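You operate a simulated robot arm through the tools that you are given. There is no shell and no other tool. Be economical: measure what you need, move in short steps, check, and stop when the job is done.

Carry out the task below with a simulated two-armed robot. There is one attempt and no reset: what you move stays moved.

## Task
Hold the open tin on the front bench top steady with one hand and put the 30 mm socket from the front bench top in it with the other.

The check looks at the end state, three seconds after you hand in, the way a careful person would. Anything else that was tipped, shoved, dropped, spilled or broken makes it a failure.

## Robot
Two 6-joint arms with two-finger parallel grippers on one trunk, on a base that drives. Base frame: it is fixed to the floor where the robot stands at the start and does not move with it; the origin is under the middle of the robot, x ahead of it, y to its left, z up; the surface under the hand at the start is at about z = 0.9. Lengths are in m, angles in degrees, forces in N, time in s.
The left shoulder is at the start at [0.06, 0.187, 1.172], the right one opposite. With the tool pointing down near the work surface each hand reaches from about 0.26 to 0.62 m from the robot's upright axis, wherever it stands, measured 20 degrees to its own side. Places, roughly: open tin [0.5, -1.25, 1]. Payload 1.57 kg a hand.
Tool frame (each hand has its own): the origin (TCP) lies between the finger pads and is the grasp point; the fingertips stand 0.03 m ahead of it; z points along the fingers, y is the line along which they close. The gripper opens to 0.11 m. The fingers are 0.024 m wide and 0.012 m thick; the gripper's body (0.048 by 0.112 m) begins 0.078 m behind the TCP.
Orientation is that of the tool frame in the base frame, as a unit quaternion [x, y, z, w]. With the fingers straight down and closing along the base's y, the tool's x points along the base's -x, its y along +y and its z along -z.

## Interface
- The arms move only by the tool send_rows. It takes "left_deltas", "right_deltas" or both (then of equal length, played together; a hand with none holds still); each is a list of rows, each a list of 7 numbers: the shift along the base's x, y, z in units of 50 mm (1.0 is 50 mm), then the turn, a rotation vector about the base's x, y, z in units of 5 degrees (1.0 is 5 degrees), then the finger opening in m, from 0 to 0.11. In form: [[x, y, z, rx, ry, rz, grip], ...]. A call has 1 to 8 rows; each row shifts and turns the commanded pose from where the row before left it. A call with a number of a shift or a turn outside -1 to 1 is refused whole. Rows are played at 5 a second. More than 0.05 m and 8.6 degrees between two rows, or a gripper value outside its range, and nothing of the call is played. A pose out of reach is approached as far as the arm can. The call stops where the force on the tool passes 40 N (or 10 N more than at its start, if that is more) or the arm is blocked; 0.2 s more then pass. Each finger travels about 0.153 m/s and halts on what it meets, pressing with about 43 N; the grip force reading is that of the motor and also rises with nothing between the fingers. The clock runs only during rows and for 0.2 s after the last one: add rows that do not move to give the fingers time. It gives the time, the measured TCP pose, the force on the tool (base axes), the opening and the grip force at its end, in the units of the frame above (readings bear some noise), with the torque about the TCP (base axes, N m) and any sound that the robot's microphone picked up.
- Cameras (640 x 400 px; columns grow to the right, rows downward): "scene" is now at [-0.0006, 0.0099, 1.7097]; the picture's right is [0.12, -0.99, 0.00], its down [-0.81, -0.09, -0.57] and it looks along [0.57, 0.07, -0.82] (base axes); focal length 283 px, centre (320, 200). "left" rides on the left gripper at [0.07, -0.016, -0.141] in its tool frame; the picture's right is [0.23, 0.97, 0.00], its down [-0.86, 0.20, -0.48] and it looks along [-0.47, 0.11, 0.88] (tool axes); focal length 222 px, centre (320, 200). "right" rides on the right gripper at [0.07, 0.016, -0.141] in its tool frame; the picture's right is [-0.23, 0.97, 0.00], its down [-0.86, -0.20, -0.48] and it looks along [-0.47, -0.11, 0.88] (tool axes); focal length 222 px, centre (320, 200). There is no depth. A picture from a camera that has moved, and an enlarged one, comes with that camera's place and axes in the base frame and with its lens. The place of the scene camera against the robot may be out by one fixed shift of up to 0.018 m in any direction.
- capture(camera): a new picture of that camera. It takes no simulated time.
- raise_lower(by): slides the trunk up (or, below 0, down) by that many m; the arms and the scene camera ride with it, the base frame stays. It gives what a move gives, with no picture.
- drive_base(legs): drives the robot by 1 to 6 legs, each [ahead, left, turn to the left] in m, m and degrees, along the robot's own axes; the way and the turn of a leg run together, so that a leg with both is an arc; at most 1.5 m and 180 degrees a leg. The arms and the cameras ride along, it lands a little off, and it stops where it bumps. It gives what a move gives.
- aim_head(pan, tilt): turns the head with the scene camera to pan (to the left, within 86 degrees either way) and tilt (down, from -29 to 69), counted from straight ahead of the robot. It gives what a move gives.
- zoom(camera, box): a new picture of the part [left, top, right, bottom] of that camera's present view, enlarged. It takes no simulated time.
- job_done(): hands the job in; it is judged then, once.

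Work in short steps. Places have to be worked out from the pictures, the camera data and where the tool is seen: move nearer, look again, correct. Check each grasp and each placing, and mend what went wrong. You have 120 turns and 100 pictures in all, those below and enlarged ones among them. Open the grippers and draw the arms clear of the work before you hand the job in, unless the task says otherwise; then end with one line.

The tools are called after ">>>" by a JSON object that holds its "op" and its "data". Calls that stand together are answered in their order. send_rows: Moves the arms, as the interface text tells. Its arguments: {"type":"object","properties":{"left_deltas":{"type":"array","items":{"type":"array","items":{"type":"number"}}},"right_deltas":{"type":"array","items":{"type":"array","items":{"type":"number"}}}},"required":[]} The other tools are called the same way: raise_lower (by) slides the trunk up or down; drive_base (legs) drives the base; aim_head (pan, tilt) turns the head that bears the scene camera; capture (camera) takes a picture; zoom (camera, box) takes an enlarged picture of a part of a camera's view; job_done () hands the job in.

At the start:

```text
clock: 0.0
left_ee_pos: [0.383, 0.1361, 1.2277]
left_orientation: [0.0, 1.0, 0.0, 0.0]
left_ft_force: [-0.5, 0.2, 0.1]
left_ft_torque: [0.02, 0.03, 0.0]
left_finger_gap: 0.1099
left_grasp_force: 0.1
right_ee_pos: [0.4228, -0.2027, 1.1871]
right_orientation: [0.0, 1.0, 0.0, 0.0]
right_ft_force: [0.4, -0.6, 0.7]
right_ft_torque: [0.01, -0.02, -0.03]
right_finger_gap: 0.1101
right_grasp_force: 0.1
trunk travel left (down, up): [-0.8, 0.19]
robot x, y, heading: [0.003, 0.0012, 0.2]
head pan, tilt: [6.6, 54.9]
```

scene: 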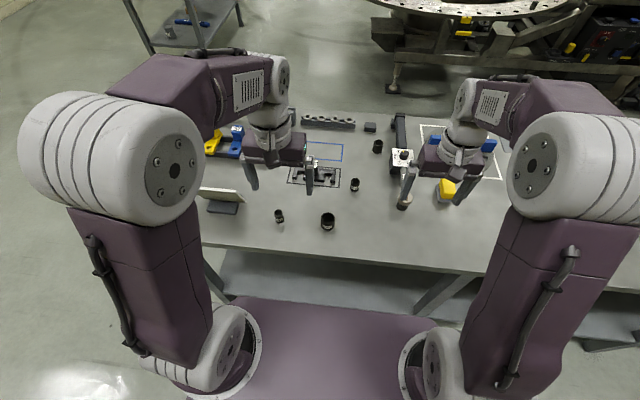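
right: 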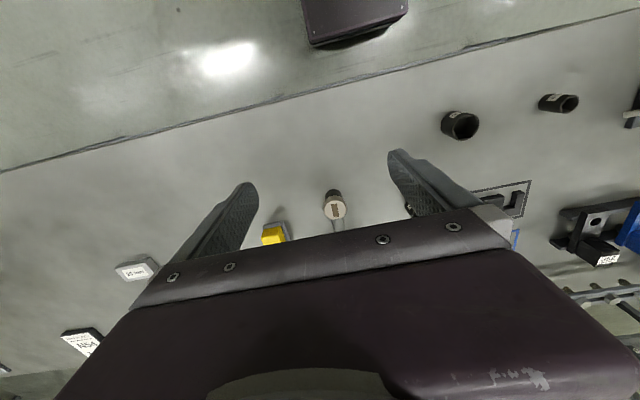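
left: 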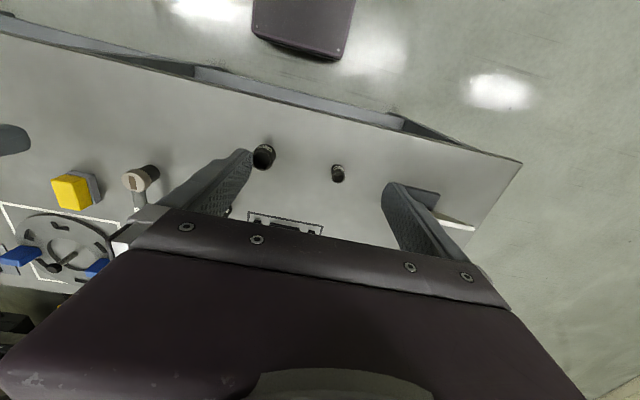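

The pictures show four dark sockets on the bench; the tin is off to the right. I'll enlarge the bench to read any size labels and look right for the tin.

>>> {"op": "zoom", "data": {"camera": "scene", "box": [190, 100, 350, 240]}}

>>> {"op": "zoom", "data": {"camera": "scene", "box": [310, 100, 530, 240]}}

>>> {"op": "aim_head", "data": {"pan": -60, "tilt": 40}}

>>> {"op": "capture", "data": {"camera": "scene"}}

```text
2.86 times, centred on (270, 170) of scene
camera zoom: at [-0.0006, 0.0099, 1.7097], right [0.12, -0.99, 0.0], down [-0.81, -0.09, -0.57], along [0.57, 0.07, -0.82], focal length 809 px, centre (463, 286)
```

zoom: 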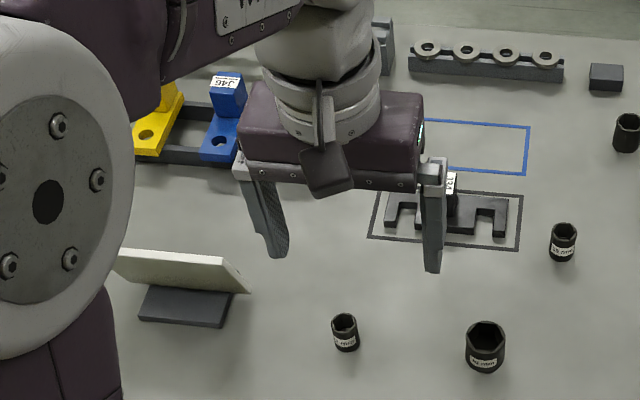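

```text
2.86 times, centred on (420, 170) of scene
camera zoom: at [-0.0006, 0.0099, 1.7097], right [0.12, -0.99, 0.0], down [-0.81, -0.09, -0.57], along [0.57, 0.07, -0.82], focal length 809 px, centre (34, 286)
```

zoom: 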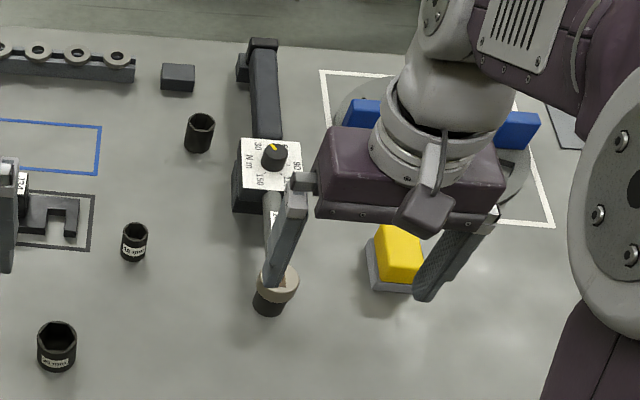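

```text
clock: 1.4
left_ee_pos: [0.3824, 0.1351, 1.2274]
left_orientation: [0.001, 1.0, 0.0, 0.0]
left_ft_force: [0.3, 0.1, 0.1]
left_ft_torque: [0.04, 0.0, 0.04]
left_finger_gap: 0.1101
left_grasp_force: 0.1
right_ee_pos: [0.4217, -0.2009, 1.187]
right_orientation: [0.0, 1.0, 0.0, 0.0]
right_ft_force: [0.0, 0.2, 0.6]
right_ft_torque: [-0.02, 0.02, 0.04]
right_finger_gap: 0.1101
right_grasp_force: 0.1
trunk travel left (down, up): [-0.8, 0.19]
robot x, y, heading: [0.0035, 0.0017, -0.0]
head pan, tilt: [-60.0, 40.0]
```

```text
94 pictures are left
camera scene: at [-0.0298, -0.072, 1.7302], right [-0.87, -0.5, 0.0], down [-0.32, 0.56, -0.77], along [0.38, -0.66, -0.64], focal length 283 px, centre (320, 200)
```

scene: 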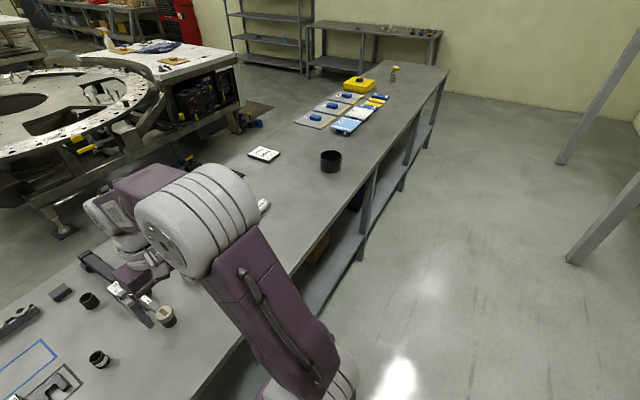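

The tin is the dark open cylinder about 1.2 m to the right. Next I read the socket labels with the head turned back to the bench.

>>> {"op": "aim_head", "data": {"pan": 0, "tilt": 58}}

>>> {"op": "capture", "data": {"camera": "scene"}}

```text
clock: 2.7
left_ee_pos: [0.3832, 0.1353, 1.2271]
left_orientation: [0.0, 1.0, -0.001, 0.0]
left_ft_force: [0.7, 0.3, -1.1]
left_ft_torque: [0.03, -0.01, 0.03]
left_finger_gap: 0.1103
left_grasp_force: 0.0
right_ee_pos: [0.4228, -0.201, 1.1864]
right_orientation: [0.0, 1.0, -0.001, 0.0]
right_ft_force: [-1.0, 0.2, -0.2]
right_ft_torque: [0.02, 0.0, -0.01]
right_finger_gap: 0.11
right_grasp_force: 0.1
trunk travel left (down, up): [-0.8, 0.19]
robot x, y, heading: [0.0008, -0.0011, 0.2]
head pan, tilt: [0.0, 58.0]
```

```text
93 pictures are left
camera scene: at [-0.0034, 0.0015, 1.7059], right [0.0, -1.0, 0.0], down [-0.85, 0.0, -0.53], along [0.53, 0.0, -0.85], focal length 283 px, centre (320, 200)
```

scene: 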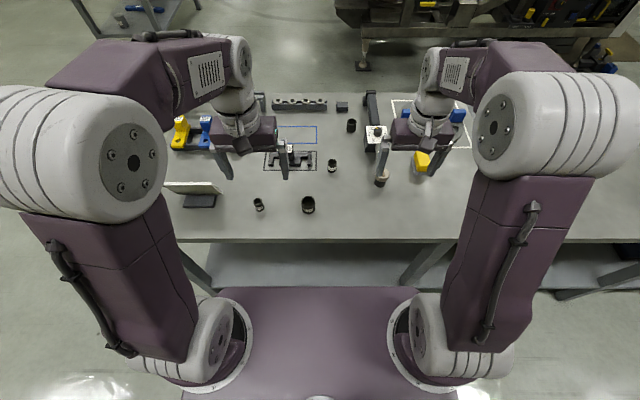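

Four sockets are in view; enlarging each one strongly to read the labels.

>>> {"op": "zoom", "data": {"camera": "scene", "box": [292, 192, 324, 216]}}

>>> {"op": "zoom", "data": {"camera": "scene", "box": [242, 192, 274, 216]}}

>>> {"op": "zoom", "data": {"camera": "scene", "box": [316, 154, 348, 178]}}

>>> {"op": "zoom", "data": {"camera": "scene", "box": [335, 112, 367, 136]}}

>>> {"op": "zoom", "data": {"camera": "scene", "box": [366, 160, 398, 190]}}

```text
16.00 times, centred on (308, 204) of scene
camera zoom: at [-0.0034, 0.0015, 1.7059], right [0.0, -1.0, 0.0], down [-0.85, 0.0, -0.53], along [0.53, 0.0, -0.85], focal length 4528 px, centre (512, 136)
```

zoom: 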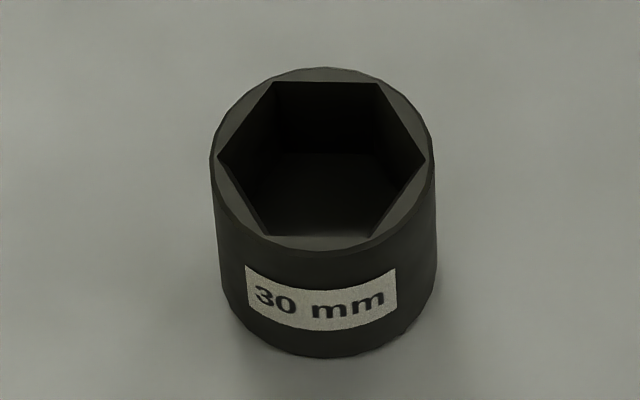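

```text
16.00 times, centred on (258, 204) of scene
camera zoom: at [-0.0034, 0.0015, 1.7059], right [0.0, -1.0, 0.0], down [-0.85, 0.0, -0.53], along [0.53, 0.0, -0.85], focal length 4528 px, centre (1312, 136)
```

zoom: 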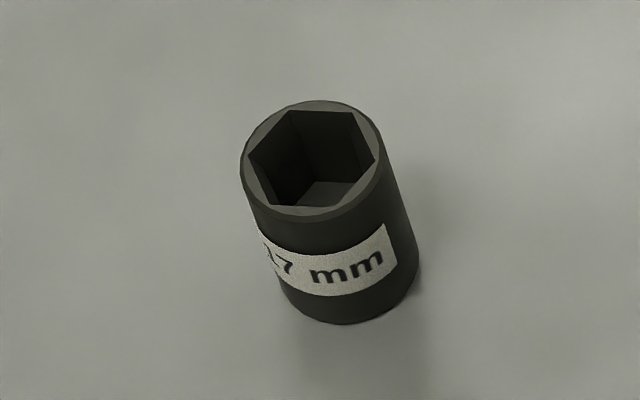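

```text
16.00 times, centred on (332, 166) of scene
camera zoom: at [-0.0034, 0.0015, 1.7059], right [0.0, -1.0, 0.0], down [-0.85, 0.0, -0.53], along [0.53, 0.0, -0.85], focal length 4528 px, centre (128, 744)
```

zoom: 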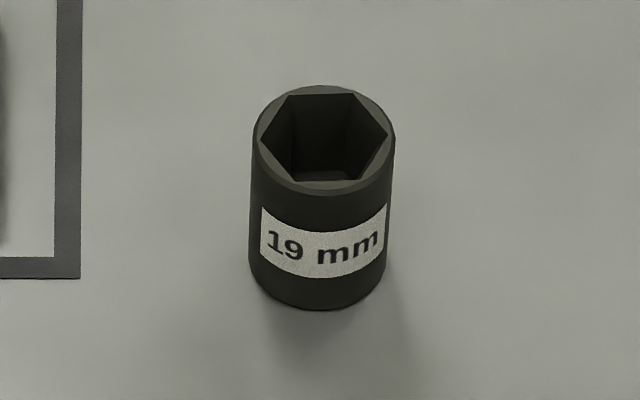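

```text
16.00 times, centred on (351, 124) of scene
camera zoom: at [-0.0034, 0.0015, 1.7059], right [0.0, -1.0, 0.0], down [-0.85, 0.0, -0.53], along [0.53, 0.0, -0.85], focal length 4528 px, centre (-176, 1416)
```

zoom: 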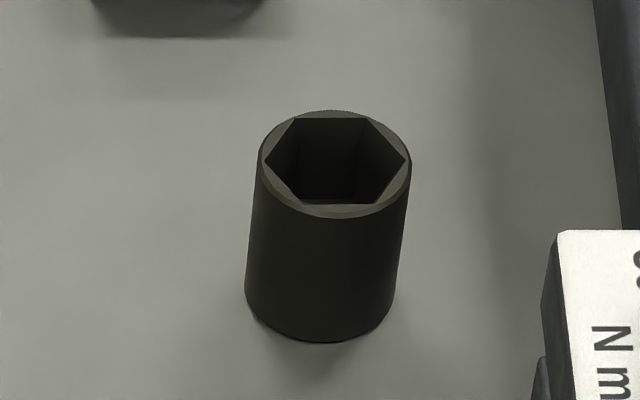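

```text
13.33 times, centred on (382, 175) of scene
camera zoom: at [-0.0034, 0.0015, 1.7059], right [0.0, -1.0, 0.0], down [-0.85, 0.0, -0.53], along [0.53, 0.0, -0.85], focal length 3773 px, centre (-507, 533)
```

zoom: 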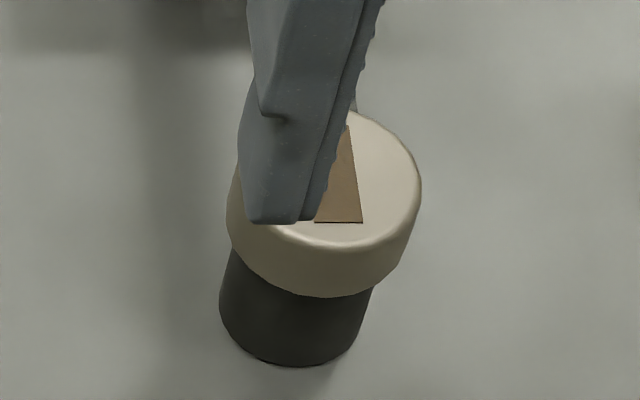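

The 30 mm socket is the large one at about (0.468, 0.04), top at z≈0.94. The left hand goes above it with the gripper part-open, then I look again.

>>> {"op": "send_rows", "data": {"left_deltas": [[0.85, -0.95, 0, 0, 0, 0, 0.08], [0.85, -0.95, 0, 0, 0, 0, 0.08], [0, 0, -1, 0, 0, 0, 0.08], [0, 0, -1, 0, 0, 0, 0.08], [0, 0, -1, 0, 0, 0, 0.08], [0, 0, 0, 0, 0, 0, 0.08]]}}

>>> {"op": "capture", "data": {"camera": "left"}}

>>> {"op": "capture", "data": {"camera": "scene"}}

```text
refused: row 1 steps farther than a row can; nothing moved
```

```text
87 pictures are left
camera left: at [0.3124, 0.1188, 1.3701], right [-0.23, 0.97, 0.0], down [0.86, 0.2, 0.48], along [0.47, 0.11, -0.88], focal length 222 px, centre (320, 200)
```

left: 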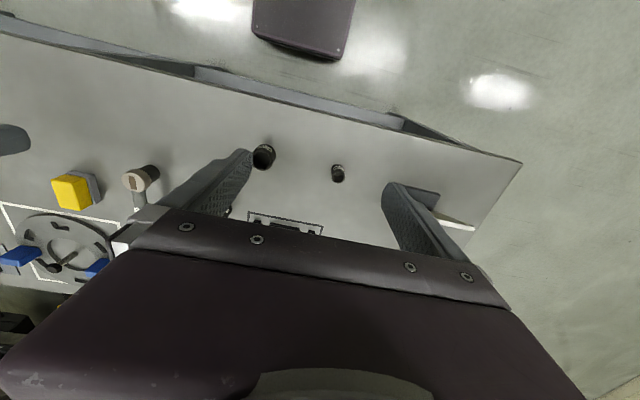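

```text
86 pictures are left
camera scene: at [-0.0034, 0.0015, 1.7059], right [0.0, -1.0, 0.0], down [-0.85, 0.0, -0.53], along [0.53, 0.0, -0.85], focal length 283 px, centre (320, 200)
```

scene: 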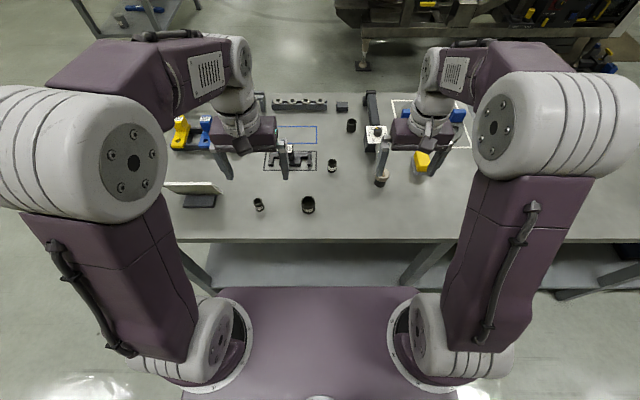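

The combined step was too long. The left camera gives (0.475, 0.040) as well, so I'm resending in smaller steps.

>>> {"op": "send_rows", "data": {"left_deltas": [[0.6, -0.63, 0, 0, 0, 0, 0.08], [0.6, -0.63, 0, 0, 0, 0, 0.08], [0.6, -0.63, 0, 0, 0, 0, 0.08], [0, 0, -1, 0, 0, 0, 0.08], [0, 0, -1, 0, 0, 0, 0.08], [0, 0, -1, 0, 0, 0, 0.08], [0, 0, 0, 0, 0, 0, 0.08]]}}

>>> {"op": "capture", "data": {"camera": "left"}}

>>> {"op": "capture", "data": {"camera": "scene"}}

```text
clock: 4.3
left_ee_pos: [0.4721, 0.0407, 1.0776]
left_orientation: [0.0, 1.0, 0.001, 0.0]
left_ft_force: [-0.1, 0.7, 0.0]
left_ft_torque: [0.0, -0.04, -0.01]
left_finger_gap: 0.08
left_grasp_force: 0.1
right_ee_pos: [0.4218, -0.2011, 1.1878]
right_orientation: [0.0, 1.0, 0.0, 0.0]
right_ft_force: [-0.1, 0.0, -0.2]
right_ft_torque: [0.01, -0.04, -0.03]
right_finger_gap: 0.1101
right_grasp_force: 0.1
trunk travel left (down, up): [-0.8, 0.19]
robot x, y, heading: [-0.0031, 0.0006, 0.1]
head pan, tilt: [0.0, 58.0]
```

```text
85 pictures are left
camera left: at [0.4011, 0.0232, 1.2204], right [-0.23, 0.97, 0.0], down [0.85, 0.2, 0.48], along [0.47, 0.11, -0.88], focal length 222 px, centre (320, 200)
```

left: 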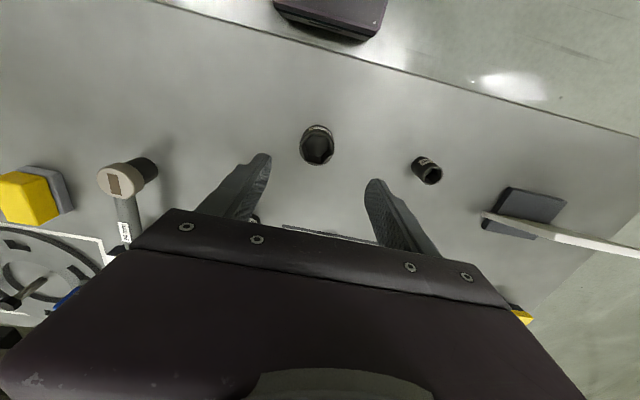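

```text
84 pictures are left
camera scene: at [-0.0041, 0.0018, 1.7059], right [0.0, -1.0, 0.0], down [-0.85, 0.0, -0.53], along [0.53, 0.0, -0.85], focal length 283 px, centre (320, 200)
```

scene: 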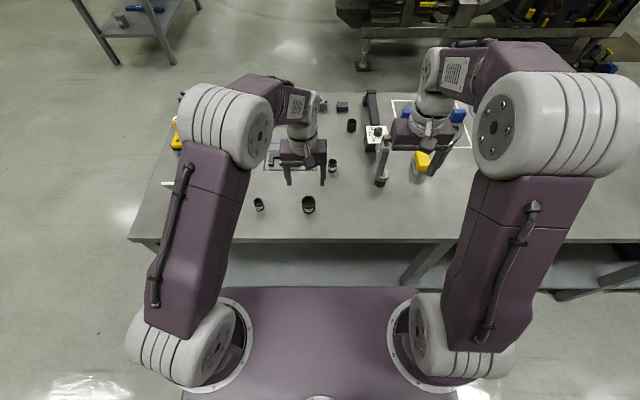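

The left camera puts the socket top at about (0.480, 0.040). I shift 7 mm forward and descend to TCP z≈0.99 and check.

>>> {"op": "send_rows", "data": {"left_deltas": [[0.14, 0, -0.87, 0, 0, 0, 0.08], [0, 0, -0.87, 0, 0, 0, 0.08], [0, 0, 0, 0, 0, 0, 0.08]]}}

>>> {"op": "capture", "data": {"camera": "left"}}

>>> {"op": "zoom", "data": {"camera": "scene", "box": [260, 130, 360, 230]}}

```text
clock: 5.1
left_ee_pos: [0.4787, 0.0391, 0.9905]
left_orientation: [0.0, 1.0, 0.0, 0.001]
left_ft_force: [-0.6, 1.0, -0.5]
left_ft_torque: [-0.01, -0.02, 0.0]
left_finger_gap: 0.0801
left_grasp_force: 0.0
right_ee_pos: [0.4218, -0.2021, 1.1878]
right_orientation: [0.001, 1.0, 0.0, 0.001]
right_ft_force: [0.0, 1.0, -0.5]
right_ft_torque: [-0.01, -0.01, 0.03]
right_finger_gap: 0.11
right_grasp_force: 0.0
trunk travel left (down, up): [-0.8, 0.19]
robot x, y, heading: [0.0003, -0.0004, -0.1]
head pan, tilt: [0.0, 58.0]
```

```text
83 pictures are left
camera left: at [0.4076, 0.0233, 1.1322], right [-0.23, 0.97, 0.0], down [0.85, 0.2, 0.48], along [0.47, 0.11, -0.88], focal length 222 px, centre (320, 200)
```

left: 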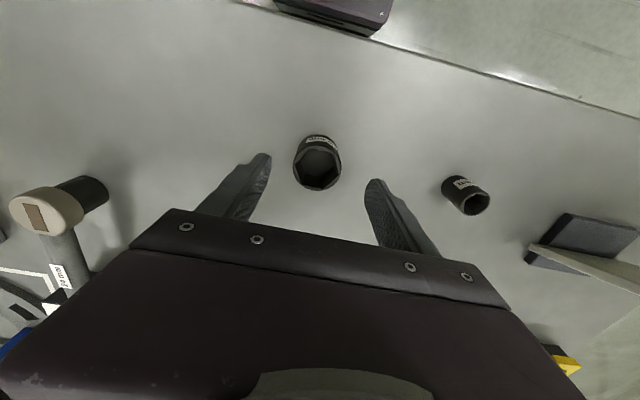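

```text
4.00 times, centred on (310, 180) of scene
camera zoom: at [-0.0048, 0.0016, 1.7059], right [0.0, -1.0, 0.0], down [-0.85, 0.0, -0.53], along [0.53, 0.0, -0.85], focal length 1132 px, centre (360, 280)
```

zoom: 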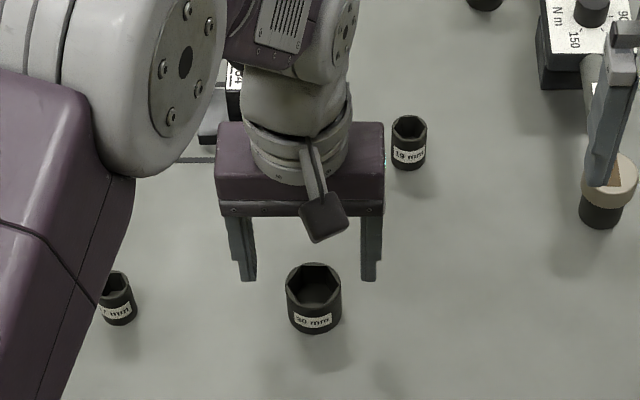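

Socket top computes to (0.4785, 0.038), right under the hand. I descend to z≈0.947 and close.

>>> {"op": "send_rows", "data": {"left_deltas": [[0, 0, -0.5, 0, 0, 0, 0.08], [0, 0, -0.37, 0, 0, 0, 0.08], [0, 0, 0, 0, 0, 0, 0.06], [0, 0, 0, 0, 0, 0, 0.035], [0, 0, 0, 0, 0, 0, 0.03], [0, 0, 0, 0, 0, 0, 0.03]]}}

>>> {"op": "capture", "data": {"camera": "left"}}

```text
clock: 6.5
left_ee_pos: [0.4789, 0.0409, 0.9459]
left_orientation: [0.0, 1.0, 0.0, 0.001]
left_ft_force: [0.3, -1.0, 0.3]
left_ft_torque: [0.06, -0.06, -0.02]
left_finger_gap: 0.0442
left_grasp_force: 43.3
right_ee_pos: [0.423, -0.2026, 1.1864]
right_orientation: [0.0, 1.0, 0.0, 0.001]
right_ft_force: [-0.1, 0.0, -0.4]
right_ft_torque: [0.0, -0.03, -0.01]
right_finger_gap: 0.11
right_grasp_force: 0.0
trunk travel left (down, up): [-0.8, 0.19]
robot x, y, heading: [-0.0012, -0.0028, 0.2]
head pan, tilt: [0.0, 58.0]
```

```text
81 pictures are left
camera left: at [0.4086, 0.0248, 1.0888], right [-0.23, 0.97, 0.0], down [0.85, 0.2, 0.48], along [0.47, 0.11, -0.88], focal length 222 px, centre (320, 200)
```

left: 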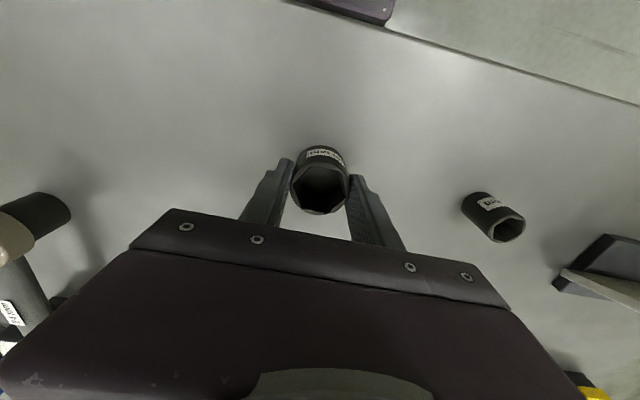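

Gripped at 44 mm. Lift straight up.

>>> {"op": "send_rows", "data": {"left_deltas": [[0, 0, 0.6, 0, 0, 0, 0.03], [0, 0, 1, 0, 0, 0, 0.03], [0, 0, 1, 0, 0, 0, 0.03], [0, 0, 1, 0, 0, 0, 0.03], [0, 0, 1, 0, 0, 0, 0.03], [-0.9, 0, 0.4, 0, 0, 0, 0.03], [-0.7, 0.5, 0, 0, 0, 0, 0.03], [0, 0, 0, 0, 0, 0, 0.03]]}}

>>> {"op": "capture", "data": {"camera": "left"}}

>>> {"op": "capture", "data": {"camera": "scene"}}

```text
clock: 8.3
left_ee_pos: [0.4004, 0.0665, 1.1948]
left_orientation: [0.0, 1.0, 0.0, -0.002]
left_ft_force: [0.1, 1.1, -2.7]
left_ft_torque: [-0.02, 0.03, 0.01]
left_finger_gap: 0.044
left_grasp_force: 43.2
right_ee_pos: [0.424, -0.2019, 1.1862]
right_orientation: [0.0, 1.0, 0.0, 0.0]
right_ft_force: [0.9, 0.7, 0.8]
right_ft_torque: [0.02, 0.03, 0.0]
right_finger_gap: 0.1099
right_grasp_force: 0.1
trunk travel left (down, up): [-0.8, 0.19]
robot x, y, heading: [-0.0006, -0.0026, -0.1]
head pan, tilt: [0.0, 58.0]
```

```text
80 pictures are left
camera left: at [0.3302, 0.0504, 1.3379], right [-0.23, 0.97, 0.0], down [0.86, 0.2, 0.48], along [0.46, 0.11, -0.88], focal length 222 px, centre (320, 200)
```

left: 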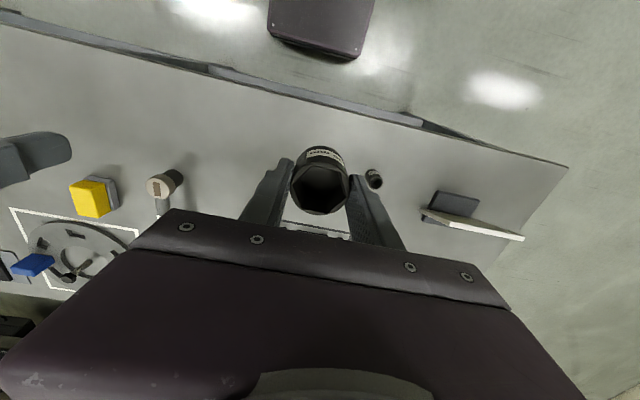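

```text
79 pictures are left
camera scene: at [-0.0013, 0.0013, 1.7058], right [0.0, -1.0, 0.0], down [-0.85, 0.0, -0.53], along [0.53, 0.0, -0.85], focal length 283 px, centre (320, 200)
```

scene: 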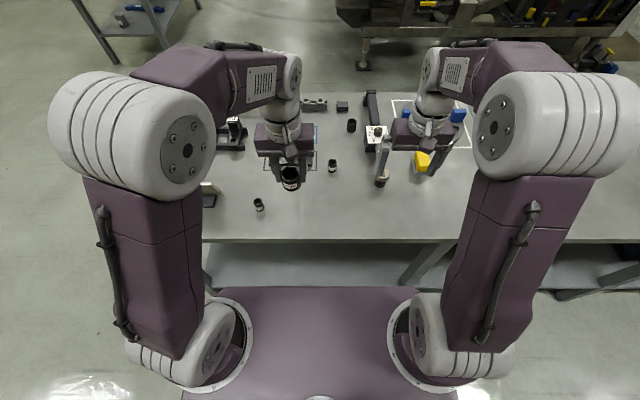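

Socket held. Now I drive sideways to the right, toward the tin, in two parts.

>>> {"op": "drive_base", "data": {"legs": [[0, -0.6, 0], [0, -0.57, 0]]}}

>>> {"op": "capture", "data": {"camera": "scene"}}

>>> {"op": "capture", "data": {"camera": "left"}}

>>> {"op": "capture", "data": {"camera": "right"}}

```text
clock: 14.6
left_ee_pos: [0.403, -1.1137, 1.1954]
left_orientation: [-0.003, 1.0, -0.001, -0.001]
left_ft_force: [0.0, 0.1, -1.7]
left_ft_torque: [-0.04, 0.0, 0.03]
left_finger_gap: 0.0439
left_grasp_force: 43.0
right_ee_pos: [0.4267, -1.382, 1.1876]
right_orientation: [-0.003, 1.0, -0.001, 0.0]
right_ft_force: [-1.0, 0.1, 0.6]
right_ft_torque: [-0.04, -0.01, 0.0]
right_finger_gap: 0.1103
right_grasp_force: 0.2
trunk travel left (down, up): [-0.8, 0.19]
robot x, y, heading: [0.0032, -1.1856, 0.6]
head pan, tilt: [0.0, 58.0]
```

```text
78 pictures are left
camera scene: at [-0.0003, -1.1812, 1.7059], right [0.01, -1.0, 0.0], down [-0.85, -0.01, -0.53], along [0.53, 0.0, -0.85], focal length 283 px, centre (320, 200)
```

scene: 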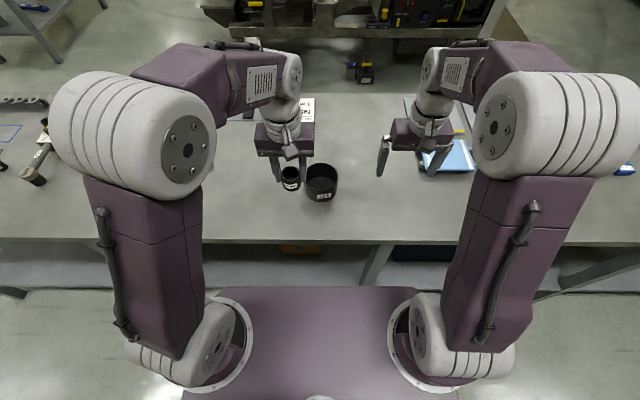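

```text
77 pictures are left
camera left: at [0.3316, -1.1305, 1.3383], right [-0.23, 0.97, 0.0], down [0.85, 0.21, 0.48], along [0.47, 0.11, -0.88], focal length 222 px, centre (320, 200)
```

left: 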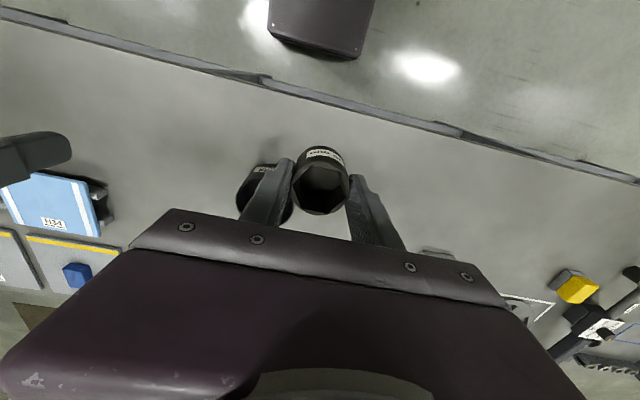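

```text
76 pictures are left
camera right: at [0.3582, -1.3665, 1.3291], right [0.22, 0.98, 0.0], down [0.86, -0.19, 0.48], along [0.47, -0.11, -0.88], focal length 222 px, centre (320, 200)
```

right: 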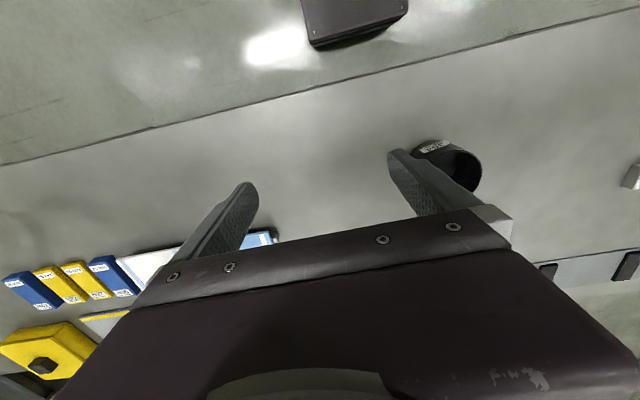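

The tin sits almost straight ahead. I enlarge it to measure its size and place.

>>> {"op": "zoom", "data": {"camera": "scene", "box": [275, 155, 355, 205]}}

```text
8.00 times, centred on (315, 180) of scene
camera zoom: at [-0.0003, -1.1812, 1.7059], right [0.01, -1.0, 0.0], down [-0.85, -0.01, -0.53], along [0.53, 0.0, -0.85], focal length 2264 px, centre (360, 360)
```

zoom: 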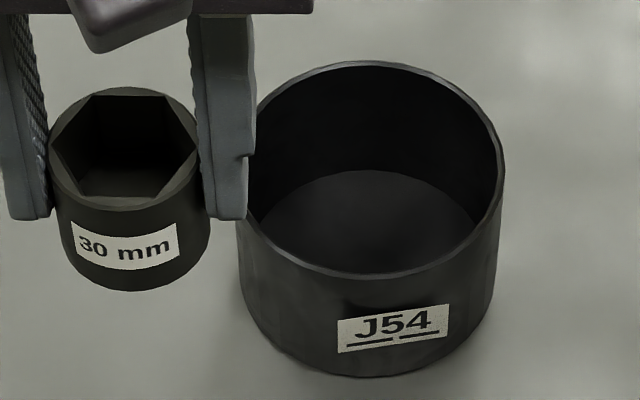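

Tin: outer diameter ≈0.106, rim z≈0.97, about (0.555, -1.187). Plan: the right hand clamps the right wall vertically; the left hand, yawed 90° and leaned a little, places the socket. First I move the left hand aside, and the right hand over the tin for a closer look.

>>> {"op": "send_rows", "data": {"left_deltas": [[0, 0.9, 0, 0, 0, 0, 0.03], [0, 0.9, 0, 0, 0, 0, 0.03], [0, 0.6, 0, 0, 0, 0, 0.03], [0, 0, 0, 0, 0, 0, 0.03]], "right_deltas": [[0, 0.5, 0, 0, 0, 0, 0.06], [0.5, 0.8, 0, 0, 0, 0, 0.06], [0.5, 0.8, 0, 0, 0, 0, 0.06], [0, 0.5, 0, 0, 0, 0, 0.06]]}}

>>> {"op": "capture", "data": {"camera": "right"}}

```text
clock: 15.6
left_ee_pos: [0.3999, -0.9956, 1.1976]
left_orientation: [-0.004, 1.0, 0.0, 0.0]
left_ft_force: [-0.6, -0.1, -2.0]
left_ft_torque: [0.0, -0.02, 0.03]
left_finger_gap: 0.0442
left_grasp_force: 43.0
right_ee_pos: [0.4756, -1.2543, 1.1897]
right_orientation: [-0.002, 1.0, 0.0, 0.0]
right_ft_force: [0.2, -0.5, 0.2]
right_ft_torque: [-0.03, -0.02, 0.05]
right_finger_gap: 0.0599
right_grasp_force: 0.0
trunk travel left (down, up): [-0.8, 0.19]
robot x, y, heading: [0.006, -1.185, 0.3]
head pan, tilt: [0.0, 58.0]
```

```text
74 pictures are left
camera right: at [0.4084, -1.2377, 1.3306], right [0.22, 0.98, 0.0], down [0.86, -0.19, 0.48], along [0.47, -0.11, -0.88], focal length 222 px, centre (320, 200)
```

right: 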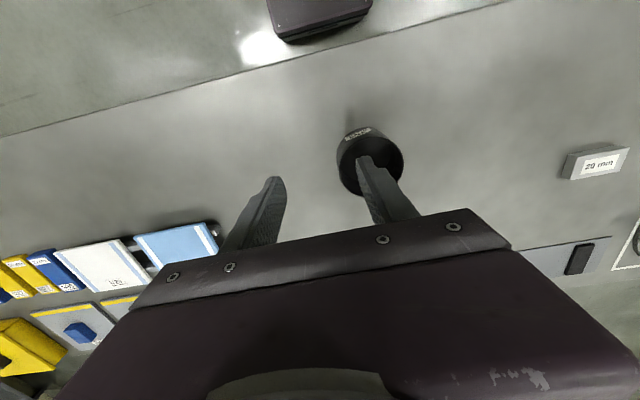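

Tin computes to about (0.554, -1.18). I enlarge to sharpen it.

>>> {"op": "zoom", "data": {"camera": "right", "box": [320, 110, 430, 220]}}

>>> {"op": "zoom", "data": {"camera": "scene", "box": [275, 155, 355, 205]}}

```text
3.64 times, centred on (375, 165) of right
camera zoom: at [0.4084, -1.2377, 1.3306], right [0.22, 0.98, 0.0], down [0.86, -0.19, 0.48], along [0.47, -0.11, -0.88], focal length 808 px, centre (120, 327)
```

zoom: 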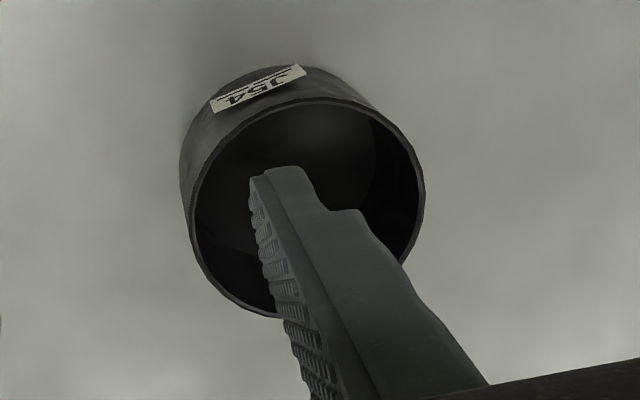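

```text
8.00 times, centred on (315, 180) of scene
camera zoom: at [-0.0014, -1.182, 1.7059], right [0.01, -1.0, 0.0], down [-0.85, -0.01, -0.53], along [0.53, 0.0, -0.85], focal length 2264 px, centre (360, 360)
```

zoom: 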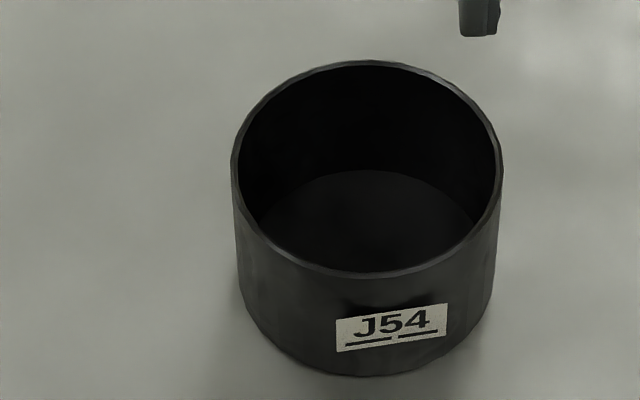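

Refined: centre (0.557, -1.184), outer diameter ≈0.11. I move the right hand above the right wall at (0.557, -1.238), with tips just over the rim.

>>> {"op": "send_rows", "data": {"right_deltas": [[0.8, 0.16, 0, 0, 0, 0, 0.05], [0.83, 0.17, 0, 0, 0, 0, 0.05], [0, 0, -1, 0, 0, 0, 0.05], [0, 0, -1, 0, 0, 0, 0.05], [0, 0, -0.9, 0, 0, 0, 0.05], [0, 0, 0, 0, 0, 0, 0.05]]}}

>>> {"op": "zoom", "data": {"camera": "scene", "box": [275, 115, 395, 205]}}

>>> {"op": "capture", "data": {"camera": "right"}}

```text
clock: 17.0
left_ee_pos: [0.401, -0.9961, 1.1976]
left_orientation: [-0.003, 1.0, 0.0, 0.0]
left_ft_force: [0.4, -1.0, -2.9]
left_ft_torque: [0.02, 0.0, 0.0]
left_finger_gap: 0.0439
left_grasp_force: 42.7
right_ee_pos: [0.5545, -1.2364, 1.0416]
right_orientation: [-0.003, 1.0, 0.001, 0.0]
right_ft_force: [-0.3, 0.9, -0.1]
right_ft_torque: [-0.04, -0.01, 0.03]
right_finger_gap: 0.0501
right_grasp_force: 0.1
trunk travel left (down, up): [-0.8, 0.19]
robot x, y, heading: [0.0054, -1.1846, 0.7]
head pan, tilt: [0.0, 58.0]
```

```text
4.44 times, centred on (335, 160) of scene
camera zoom: at [-0.0016, -1.1827, 1.7059], right [0.01, -1.0, 0.0], down [-0.85, -0.01, -0.53], along [0.53, 0.0, -0.85], focal length 1258 px, centre (253, 378)
```

zoom: 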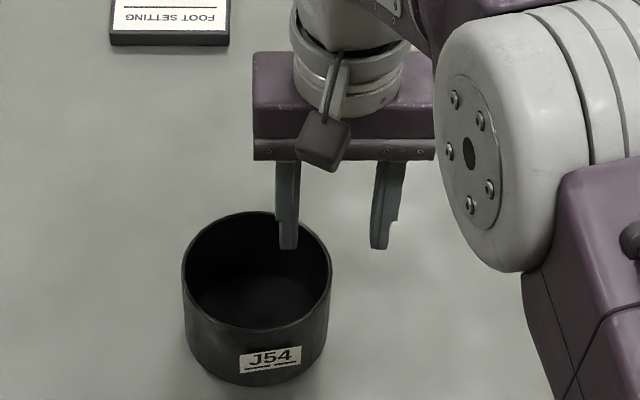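

```text
70 pictures are left
camera right: at [0.4861, -1.2202, 1.1835], right [0.22, 0.98, 0.0], down [0.86, -0.19, 0.48], along [0.47, -0.11, -0.88], focal length 222 px, centre (320, 200)
```

right: 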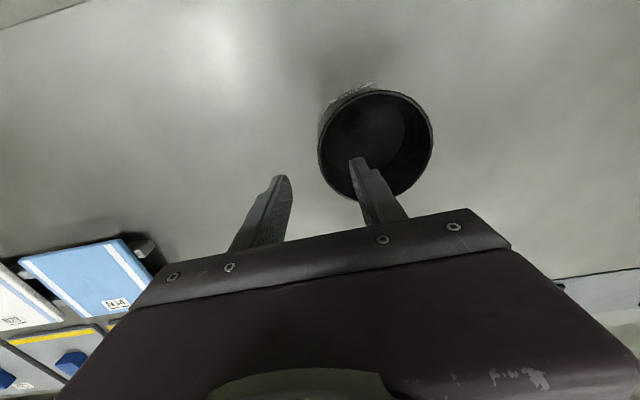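

The fingers straddle the right wall well centred. I descend to TCP z≈0.98 and check before closing.

>>> {"op": "send_rows", "data": {"right_deltas": [[0, 0, -0.6, 0, 0, 0, 0.05], [0, 0, -0.6, 0, 0, 0, 0.05], [0, 0, 0, 0, 0, 0, 0.05]]}}

>>> {"op": "zoom", "data": {"camera": "scene", "box": [275, 115, 395, 205]}}

>>> {"op": "zoom", "data": {"camera": "right", "box": [220, 60, 480, 240]}}

```text
clock: 17.8
left_ee_pos: [0.4016, -0.9954, 1.198]
left_orientation: [-0.004, 1.0, 0.0, 0.001]
left_ft_force: [-0.6, -0.3, -1.4]
left_ft_torque: [0.0, 0.0, 0.0]
left_finger_gap: 0.0442
left_grasp_force: 42.7
right_ee_pos: [0.5571, -1.2375, 0.9831]
right_orientation: [-0.004, 1.0, 0.0, -0.001]
right_ft_force: [0.2, -0.3, -0.9]
right_ft_torque: [-0.01, 0.0, 0.0]
right_finger_gap: 0.0502
right_grasp_force: 0.0
trunk travel left (down, up): [-0.8, 0.19]
robot x, y, heading: [0.0052, -1.1845, 0.7]
head pan, tilt: [0.0, 58.0]
```

```text
4.44 times, centred on (335, 160) of scene
camera zoom: at [-0.0008, -1.1824, 1.7059], right [0.01, -1.0, 0.0], down [-0.85, -0.01, -0.53], along [0.53, 0.0, -0.85], focal length 1258 px, centre (253, 378)
```

zoom: 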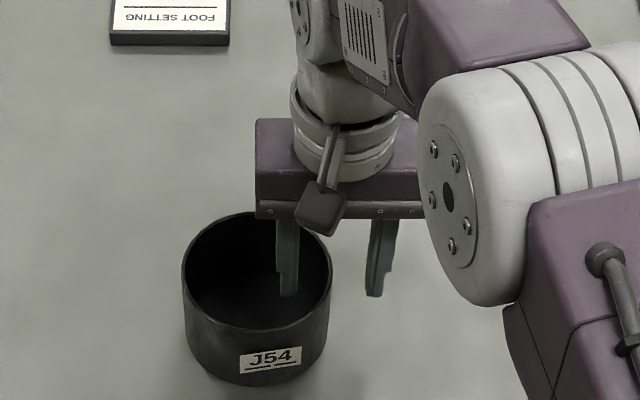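

```text
2.22 times, centred on (350, 150) of right
camera zoom: at [0.4882, -1.2215, 1.1249], right [0.22, 0.98, 0.0], down [0.86, -0.19, 0.48], along [0.47, -0.11, -0.88], focal length 494 px, centre (253, 311)
```

zoom: 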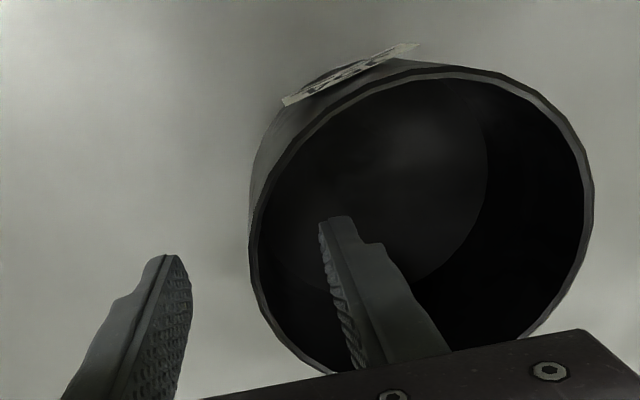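

Fingers straddle the wall; I centre by +3 mm, go down 7 mm more, and close gently in stages on the wall.

>>> {"op": "send_rows", "data": {"right_deltas": [[0, 0.06, -0.14, 0, 0, 0, 0.05], [0, 0, 0, 0, 0, 0, 0.03], [0, 0, 0, 0, 0, 0, 0.02], [0, 0, 0, 0, 0, 0, 0.012], [0, 0, 0, 0, 0, 0, 0.006], [0, 0, 0, 0, 0, 0, 0.0], [0, 0, 0, 0, 0, 0, 0.0]]}}

>>> {"op": "zoom", "data": {"camera": "scene", "box": [275, 115, 395, 205]}}

>>> {"op": "zoom", "data": {"camera": "right", "box": [220, 60, 480, 240]}}

```text
clock: 19.4
left_ee_pos: [0.4032, -0.9947, 1.1979]
left_orientation: [-0.004, 1.0, 0.0, 0.001]
left_ft_force: [-0.1, 0.0, -1.6]
left_ft_torque: [-0.03, -0.02, -0.03]
left_finger_gap: 0.0441
left_grasp_force: 42.3
right_ee_pos: [0.5585, -1.2334, 0.9758]
right_orientation: [-0.004, 1.0, 0.0, -0.001]
right_ft_force: [-0.3, -0.5, 0.6]
right_ft_torque: [0.02, 0.07, 0.01]
right_finger_gap: 0.005
right_grasp_force: 25.3
trunk travel left (down, up): [-0.8, 0.19]
robot x, y, heading: [0.002, -1.1859, 0.4]
head pan, tilt: [0.0, 58.0]
```

```text
4.44 times, centred on (335, 160) of scene
camera zoom: at [-0.0001, -1.1826, 1.7059], right [0.01, -1.0, 0.0], down [-0.85, -0.01, -0.53], along [0.53, 0.0, -0.85], focal length 1258 px, centre (253, 378)
```

zoom: 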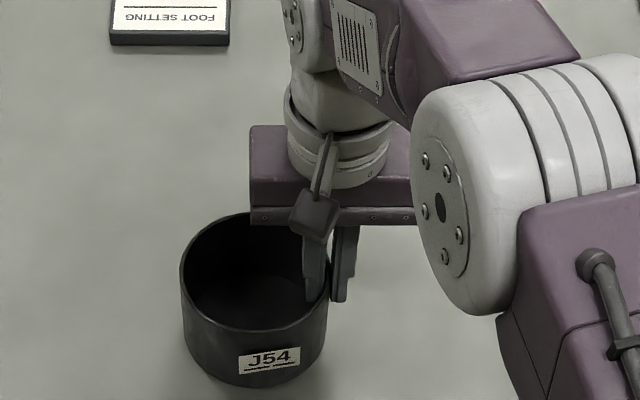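

```text
2.22 times, centred on (350, 150) of right
camera zoom: at [0.4892, -1.2182, 1.1177], right [0.22, 0.98, 0.0], down [0.86, -0.19, 0.48], along [0.47, -0.11, -0.88], focal length 494 px, centre (253, 311)
```

zoom: 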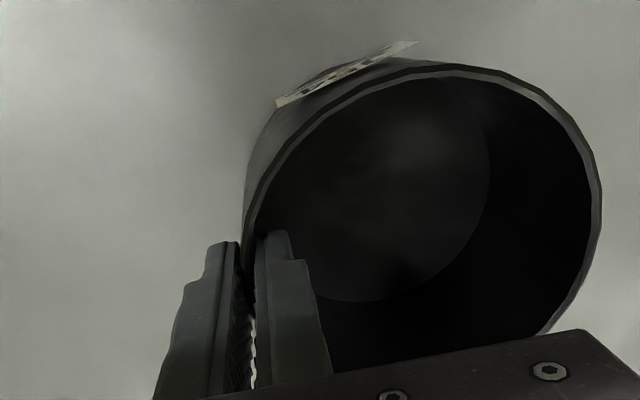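

The wall is clamped (5 mm gap incl. wall) and the tin did not shift. Now the left wrist yaws -90° in place, off to the left.

>>> {"op": "send_rows", "data": {"left_deltas": [[0, 0, 0, 0, 0, -1, 0.03], [0, 0, 0, 0, 0, -1, 0.03], [0, 0, 0, 0, 0, -1, 0.03], [0, 0, 0, 0, 0, -1, 0.03], [0, 0, 0, 0, 0, -1, 0.03], [0, 0, 0, 0, 0, -1, 0.03], [0, 0, 0, 0, 0, -1, 0.03], [0, 0, 0, 0, 0, -1, 0.03]]}}

>>> {"op": "send_rows", "data": {"left_deltas": [[0, 0, 0, 0, 0, -1, 0.03], [0, 0, 0, 0, 0, -1, 0.03], [0, 0, 0, 0, 0, -1, 0.03], [0, 0, 0, 0, 0, -1, 0.03], [0, 0, 0, 0, 0, -1, 0.03], [0, 0, 0, 0, 0, -1, 0.03], [0, 0, 0, 0, 0, -1, 0.03], [0, 0, 0, 0, 0, -1, 0.03]]}}

>>> {"op": "send_rows", "data": {"left_deltas": [[0, 0, 0, 0, 0, -1, 0.03], [0, 0, 0, 0, 0, -1, 0.03], [0, 0, 0, 0, 0, 0, 0.03]]}}

>>> {"op": "capture", "data": {"camera": "scene"}}

```text
clock: 21.2
left_ee_pos: [0.4023, -0.9952, 1.1961]
left_orientation: [0.339, 0.941, 0.0, 0.0]
left_ft_force: [0.4, 0.3, -2.0]
left_ft_torque: [0.03, -0.02, -0.02]
left_finger_gap: 0.0436
left_grasp_force: 42.8
right_ee_pos: [0.5582, -1.2338, 0.976]
right_orientation: [-0.004, 1.0, 0.0, 0.001]
right_ft_force: [0.5, -0.6, -0.8]
right_ft_torque: [0.02, 0.01, -0.03]
right_finger_gap: 0.0051
right_grasp_force: 24.9
trunk travel left (down, up): [-0.8, 0.19]
robot x, y, heading: [-0.002, -1.1868, 0.3]
head pan, tilt: [0.0, 58.0]
```

```text
clock: 23.0
left_ee_pos: [0.403, -0.9947, 1.1955]
left_orientation: [0.64, 0.768, 0.0, 0.001]
left_ft_force: [0.2, -0.5, -1.3]
left_ft_torque: [0.03, -0.01, 0.03]
left_finger_gap: 0.0442
left_grasp_force: 43.1
right_ee_pos: [0.5577, -1.2335, 0.976]
right_orientation: [-0.003, 1.0, 0.0, 0.0]
right_ft_force: [-0.2, 0.6, 0.6]
right_ft_torque: [-0.03, 0.04, 0.01]
right_finger_gap: 0.0053
right_grasp_force: 25.2
trunk travel left (down, up): [-0.8, 0.19]
robot x, y, heading: [0.0048, -1.1861, 0.2]
head pan, tilt: [0.0, 58.0]
```

```text
clock: 23.8
left_ee_pos: [0.4021, -0.9945, 1.1974]
left_orientation: [0.705, 0.71, 0.0, 0.0]
left_ft_force: [0.0, -0.1, -1.9]
left_ft_torque: [-0.03, -0.01, -0.03]
left_finger_gap: 0.0438
left_grasp_force: 43.3
right_ee_pos: [0.557, -1.2335, 0.9759]
right_orientation: [-0.004, 1.0, 0.001, 0.0]
right_ft_force: [-0.1, -0.2, -0.4]
right_ft_torque: [0.0, 0.03, 0.02]
right_finger_gap: 0.0052
right_grasp_force: 25.1
trunk travel left (down, up): [-0.8, 0.19]
robot x, y, heading: [0.0033, -1.1868, 0.3]
head pan, tilt: [0.0, 58.0]
```

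```text
65 pictures are left
camera scene: at [-0.0001, -1.1825, 1.7059], right [0.01, -1.0, 0.0], down [-0.85, -0.01, -0.53], along [0.53, 0.0, -0.85], focal length 283 px, centre (320, 200)
```

scene: 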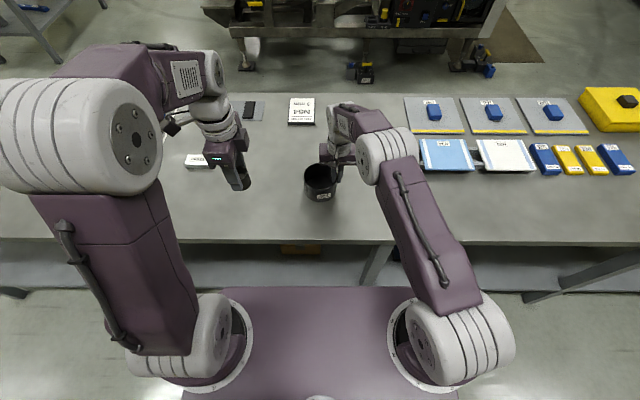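

Left hand is yawed with its camera outward. Now lean -20° about x, and move forward beside the tin, keeping clear to the left.

>>> {"op": "send_rows", "data": {"left_deltas": [[0, 0, 0, -1, 0, 0, 0.03], [0, 0, 0, -1, 0, 0, 0.03], [0, 0, 0, -1, 0, 0, 0.03], [0, 0, 0, -1, 0, 0, 0.03], [1, 0, 0, 0, 0, 0, 0.03], [1, 0, 0, 0, 0, 0, 0.03], [1, 0, 0, 0, 0, 0, 0.03], [0, 0, 0, 0, 0, 0, 0.03]]}}

>>> {"op": "send_rows", "data": {"left_deltas": [[0, -0.6, -0.7, 0, 0, 0, 0.03], [0, -0.6, -0.7, 0, 0, 0, 0.03], [0, -0.4, -0.7, 0, 0, 0, 0.03], [0, 0, 0, 0, 0, 0, 0.03]]}}

>>> {"op": "zoom", "data": {"camera": "scene", "box": [220, 90, 400, 210]}}

>>> {"op": "capture", "data": {"camera": "left"}}

```text
clock: 25.6
left_ee_pos: [0.5512, -0.995, 1.1961]
left_orientation: [0.693, 0.699, -0.124, 0.122]
left_ft_force: [-0.1, 0.0, -1.6]
left_ft_torque: [0.05, -0.01, 0.03]
left_finger_gap: 0.0439
left_grasp_force: 43.0
right_ee_pos: [0.5577, -1.2326, 0.9755]
right_orientation: [-0.004, 1.0, 0.0, 0.0]
right_ft_force: [-0.4, -0.7, -0.5]
right_ft_torque: [-0.12, -0.02, 0.02]
right_finger_gap: 0.0055
right_grasp_force: 25.1
trunk travel left (down, up): [-0.8, 0.19]
robot x, y, heading: [0.0049, -1.1836, 0.5]
head pan, tilt: [0.0, 58.0]
```

```text
clock: 26.6
left_ee_pos: [0.5511, -1.0733, 1.089]
left_orientation: [0.694, 0.698, -0.124, 0.122]
left_ft_force: [0.5, 0.2, -2.2]
left_ft_torque: [0.01, 0.0, 0.03]
left_finger_gap: 0.0443
left_grasp_force: 43.4
right_ee_pos: [0.5579, -1.234, 0.9753]
right_orientation: [-0.003, 1.0, 0.0, 0.0]
right_ft_force: [-0.1, 0.0, -0.1]
right_ft_torque: [-0.03, 0.09, -0.01]
right_finger_gap: 0.005
right_grasp_force: 25.6
trunk travel left (down, up): [-0.8, 0.19]
robot x, y, heading: [0.0031, -1.1862, 0.7]
head pan, tilt: [0.0, 58.0]
```

```text
3.33 times, centred on (310, 150) of scene
camera zoom: at [-0.0001, -1.1826, 1.7059], right [0.01, -1.0, 0.0], down [-0.85, -0.01, -0.53], along [0.53, 0.0, -0.85], focal length 943 px, centre (353, 367)
```

zoom: 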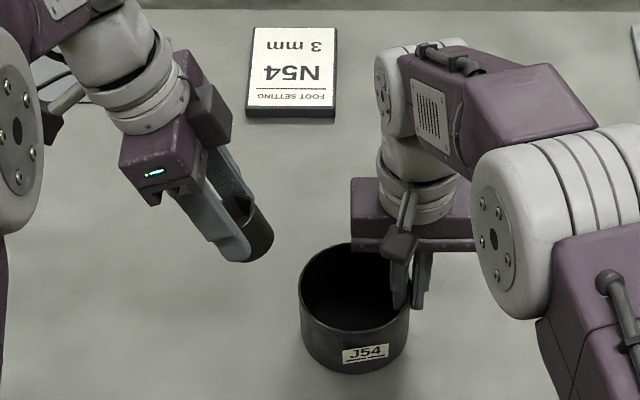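

```text
63 pictures are left
camera left: at [0.5337, -0.9601, 1.2], right [0.97, 0.22, -0.08], down [0.21, -0.64, 0.74], along [0.11, -0.74, -0.67], focal length 222 px, centre (320, 200)
```

left: 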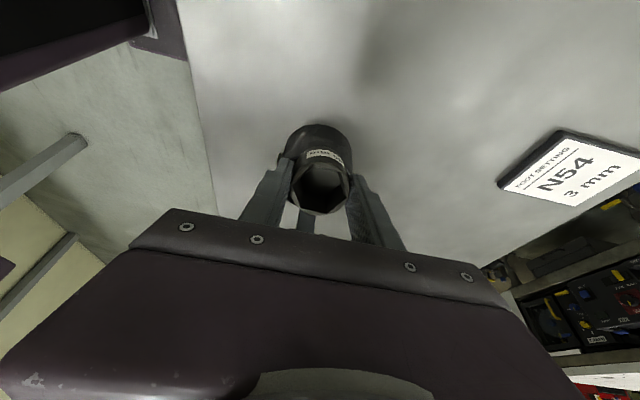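

Geometry is as planned. I bring the leaned socket over the tin at z≈1.05.

>>> {"op": "send_rows", "data": {"left_deltas": [[0, -0.6, 0, 0, 0, 0, 0.03], [0, -0.6, -0.3, 0, 0, 0, 0.03], [0, -0.6, -0.4, 0, 0, 0, 0.03], [0, 0, 0, 0, 0, 0, 0.03]]}}

>>> {"op": "zoom", "data": {"camera": "scene", "box": [260, 100, 380, 210]}}

>>> {"op": "capture", "data": {"camera": "left"}}

>>> {"op": "capture", "data": {"camera": "right"}}

```text
clock: 27.6
left_ee_pos: [0.5513, -1.1644, 1.0552]
left_orientation: [0.694, 0.699, -0.123, 0.122]
left_ft_force: [3.2, 20.9, 0.8]
left_ft_torque: [0.02, -0.05, -0.04]
left_finger_gap: 0.0424
left_grasp_force: 42.7
right_ee_pos: [0.5576, -1.2345, 0.9752]
right_orientation: [-0.003, 1.0, 0.0, -0.001]
right_ft_force: [-2.8, -23.2, 0.5]
right_ft_torque: [1.46, -0.44, 0.4]
right_finger_gap: 0.0053
right_grasp_force: 25.4
trunk travel left (down, up): [-0.8, 0.19]
robot x, y, heading: [0.0032, -1.1842, 0.4]
head pan, tilt: [0.0, 58.0]
```

```text
3.64 times, centred on (320, 155) of scene
camera zoom: at [-0.0006, -1.183, 1.7059], right [0.01, -1.0, 0.0], down [-0.85, -0.01, -0.53], along [0.53, 0.0, -0.85], focal length 1029 px, centre (320, 364)
```

zoom: 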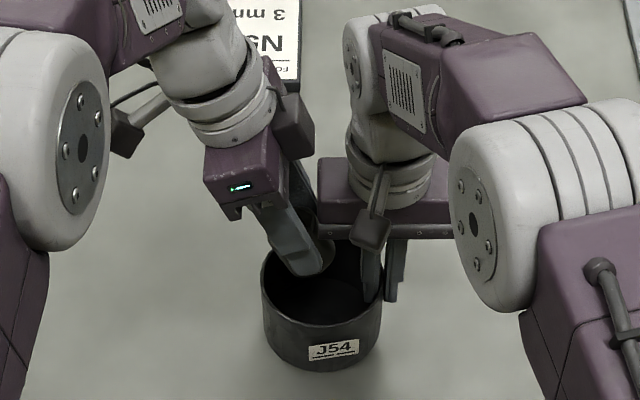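

```text
61 pictures are left
camera left: at [0.5329, -1.0502, 1.1665], right [0.97, 0.22, -0.08], down [0.2, -0.64, 0.74], along [0.11, -0.74, -0.67], focal length 222 px, centre (320, 200)
```

left: 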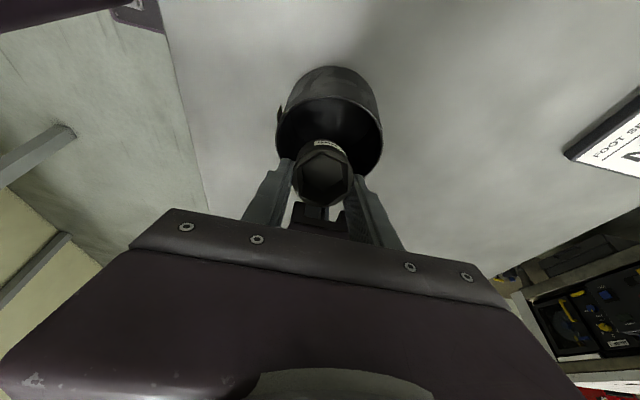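

```text
60 pictures are left
camera right: at [0.4888, -1.2189, 1.1177], right [0.22, 0.98, 0.0], down [0.86, -0.19, 0.48], along [0.47, -0.11, -0.88], focal length 222 px, centre (320, 200)
```

right: 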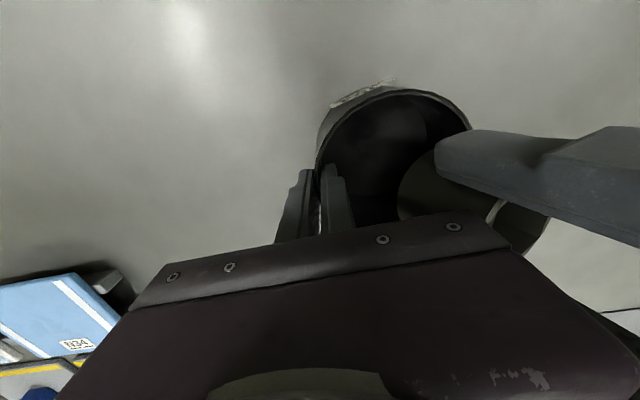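

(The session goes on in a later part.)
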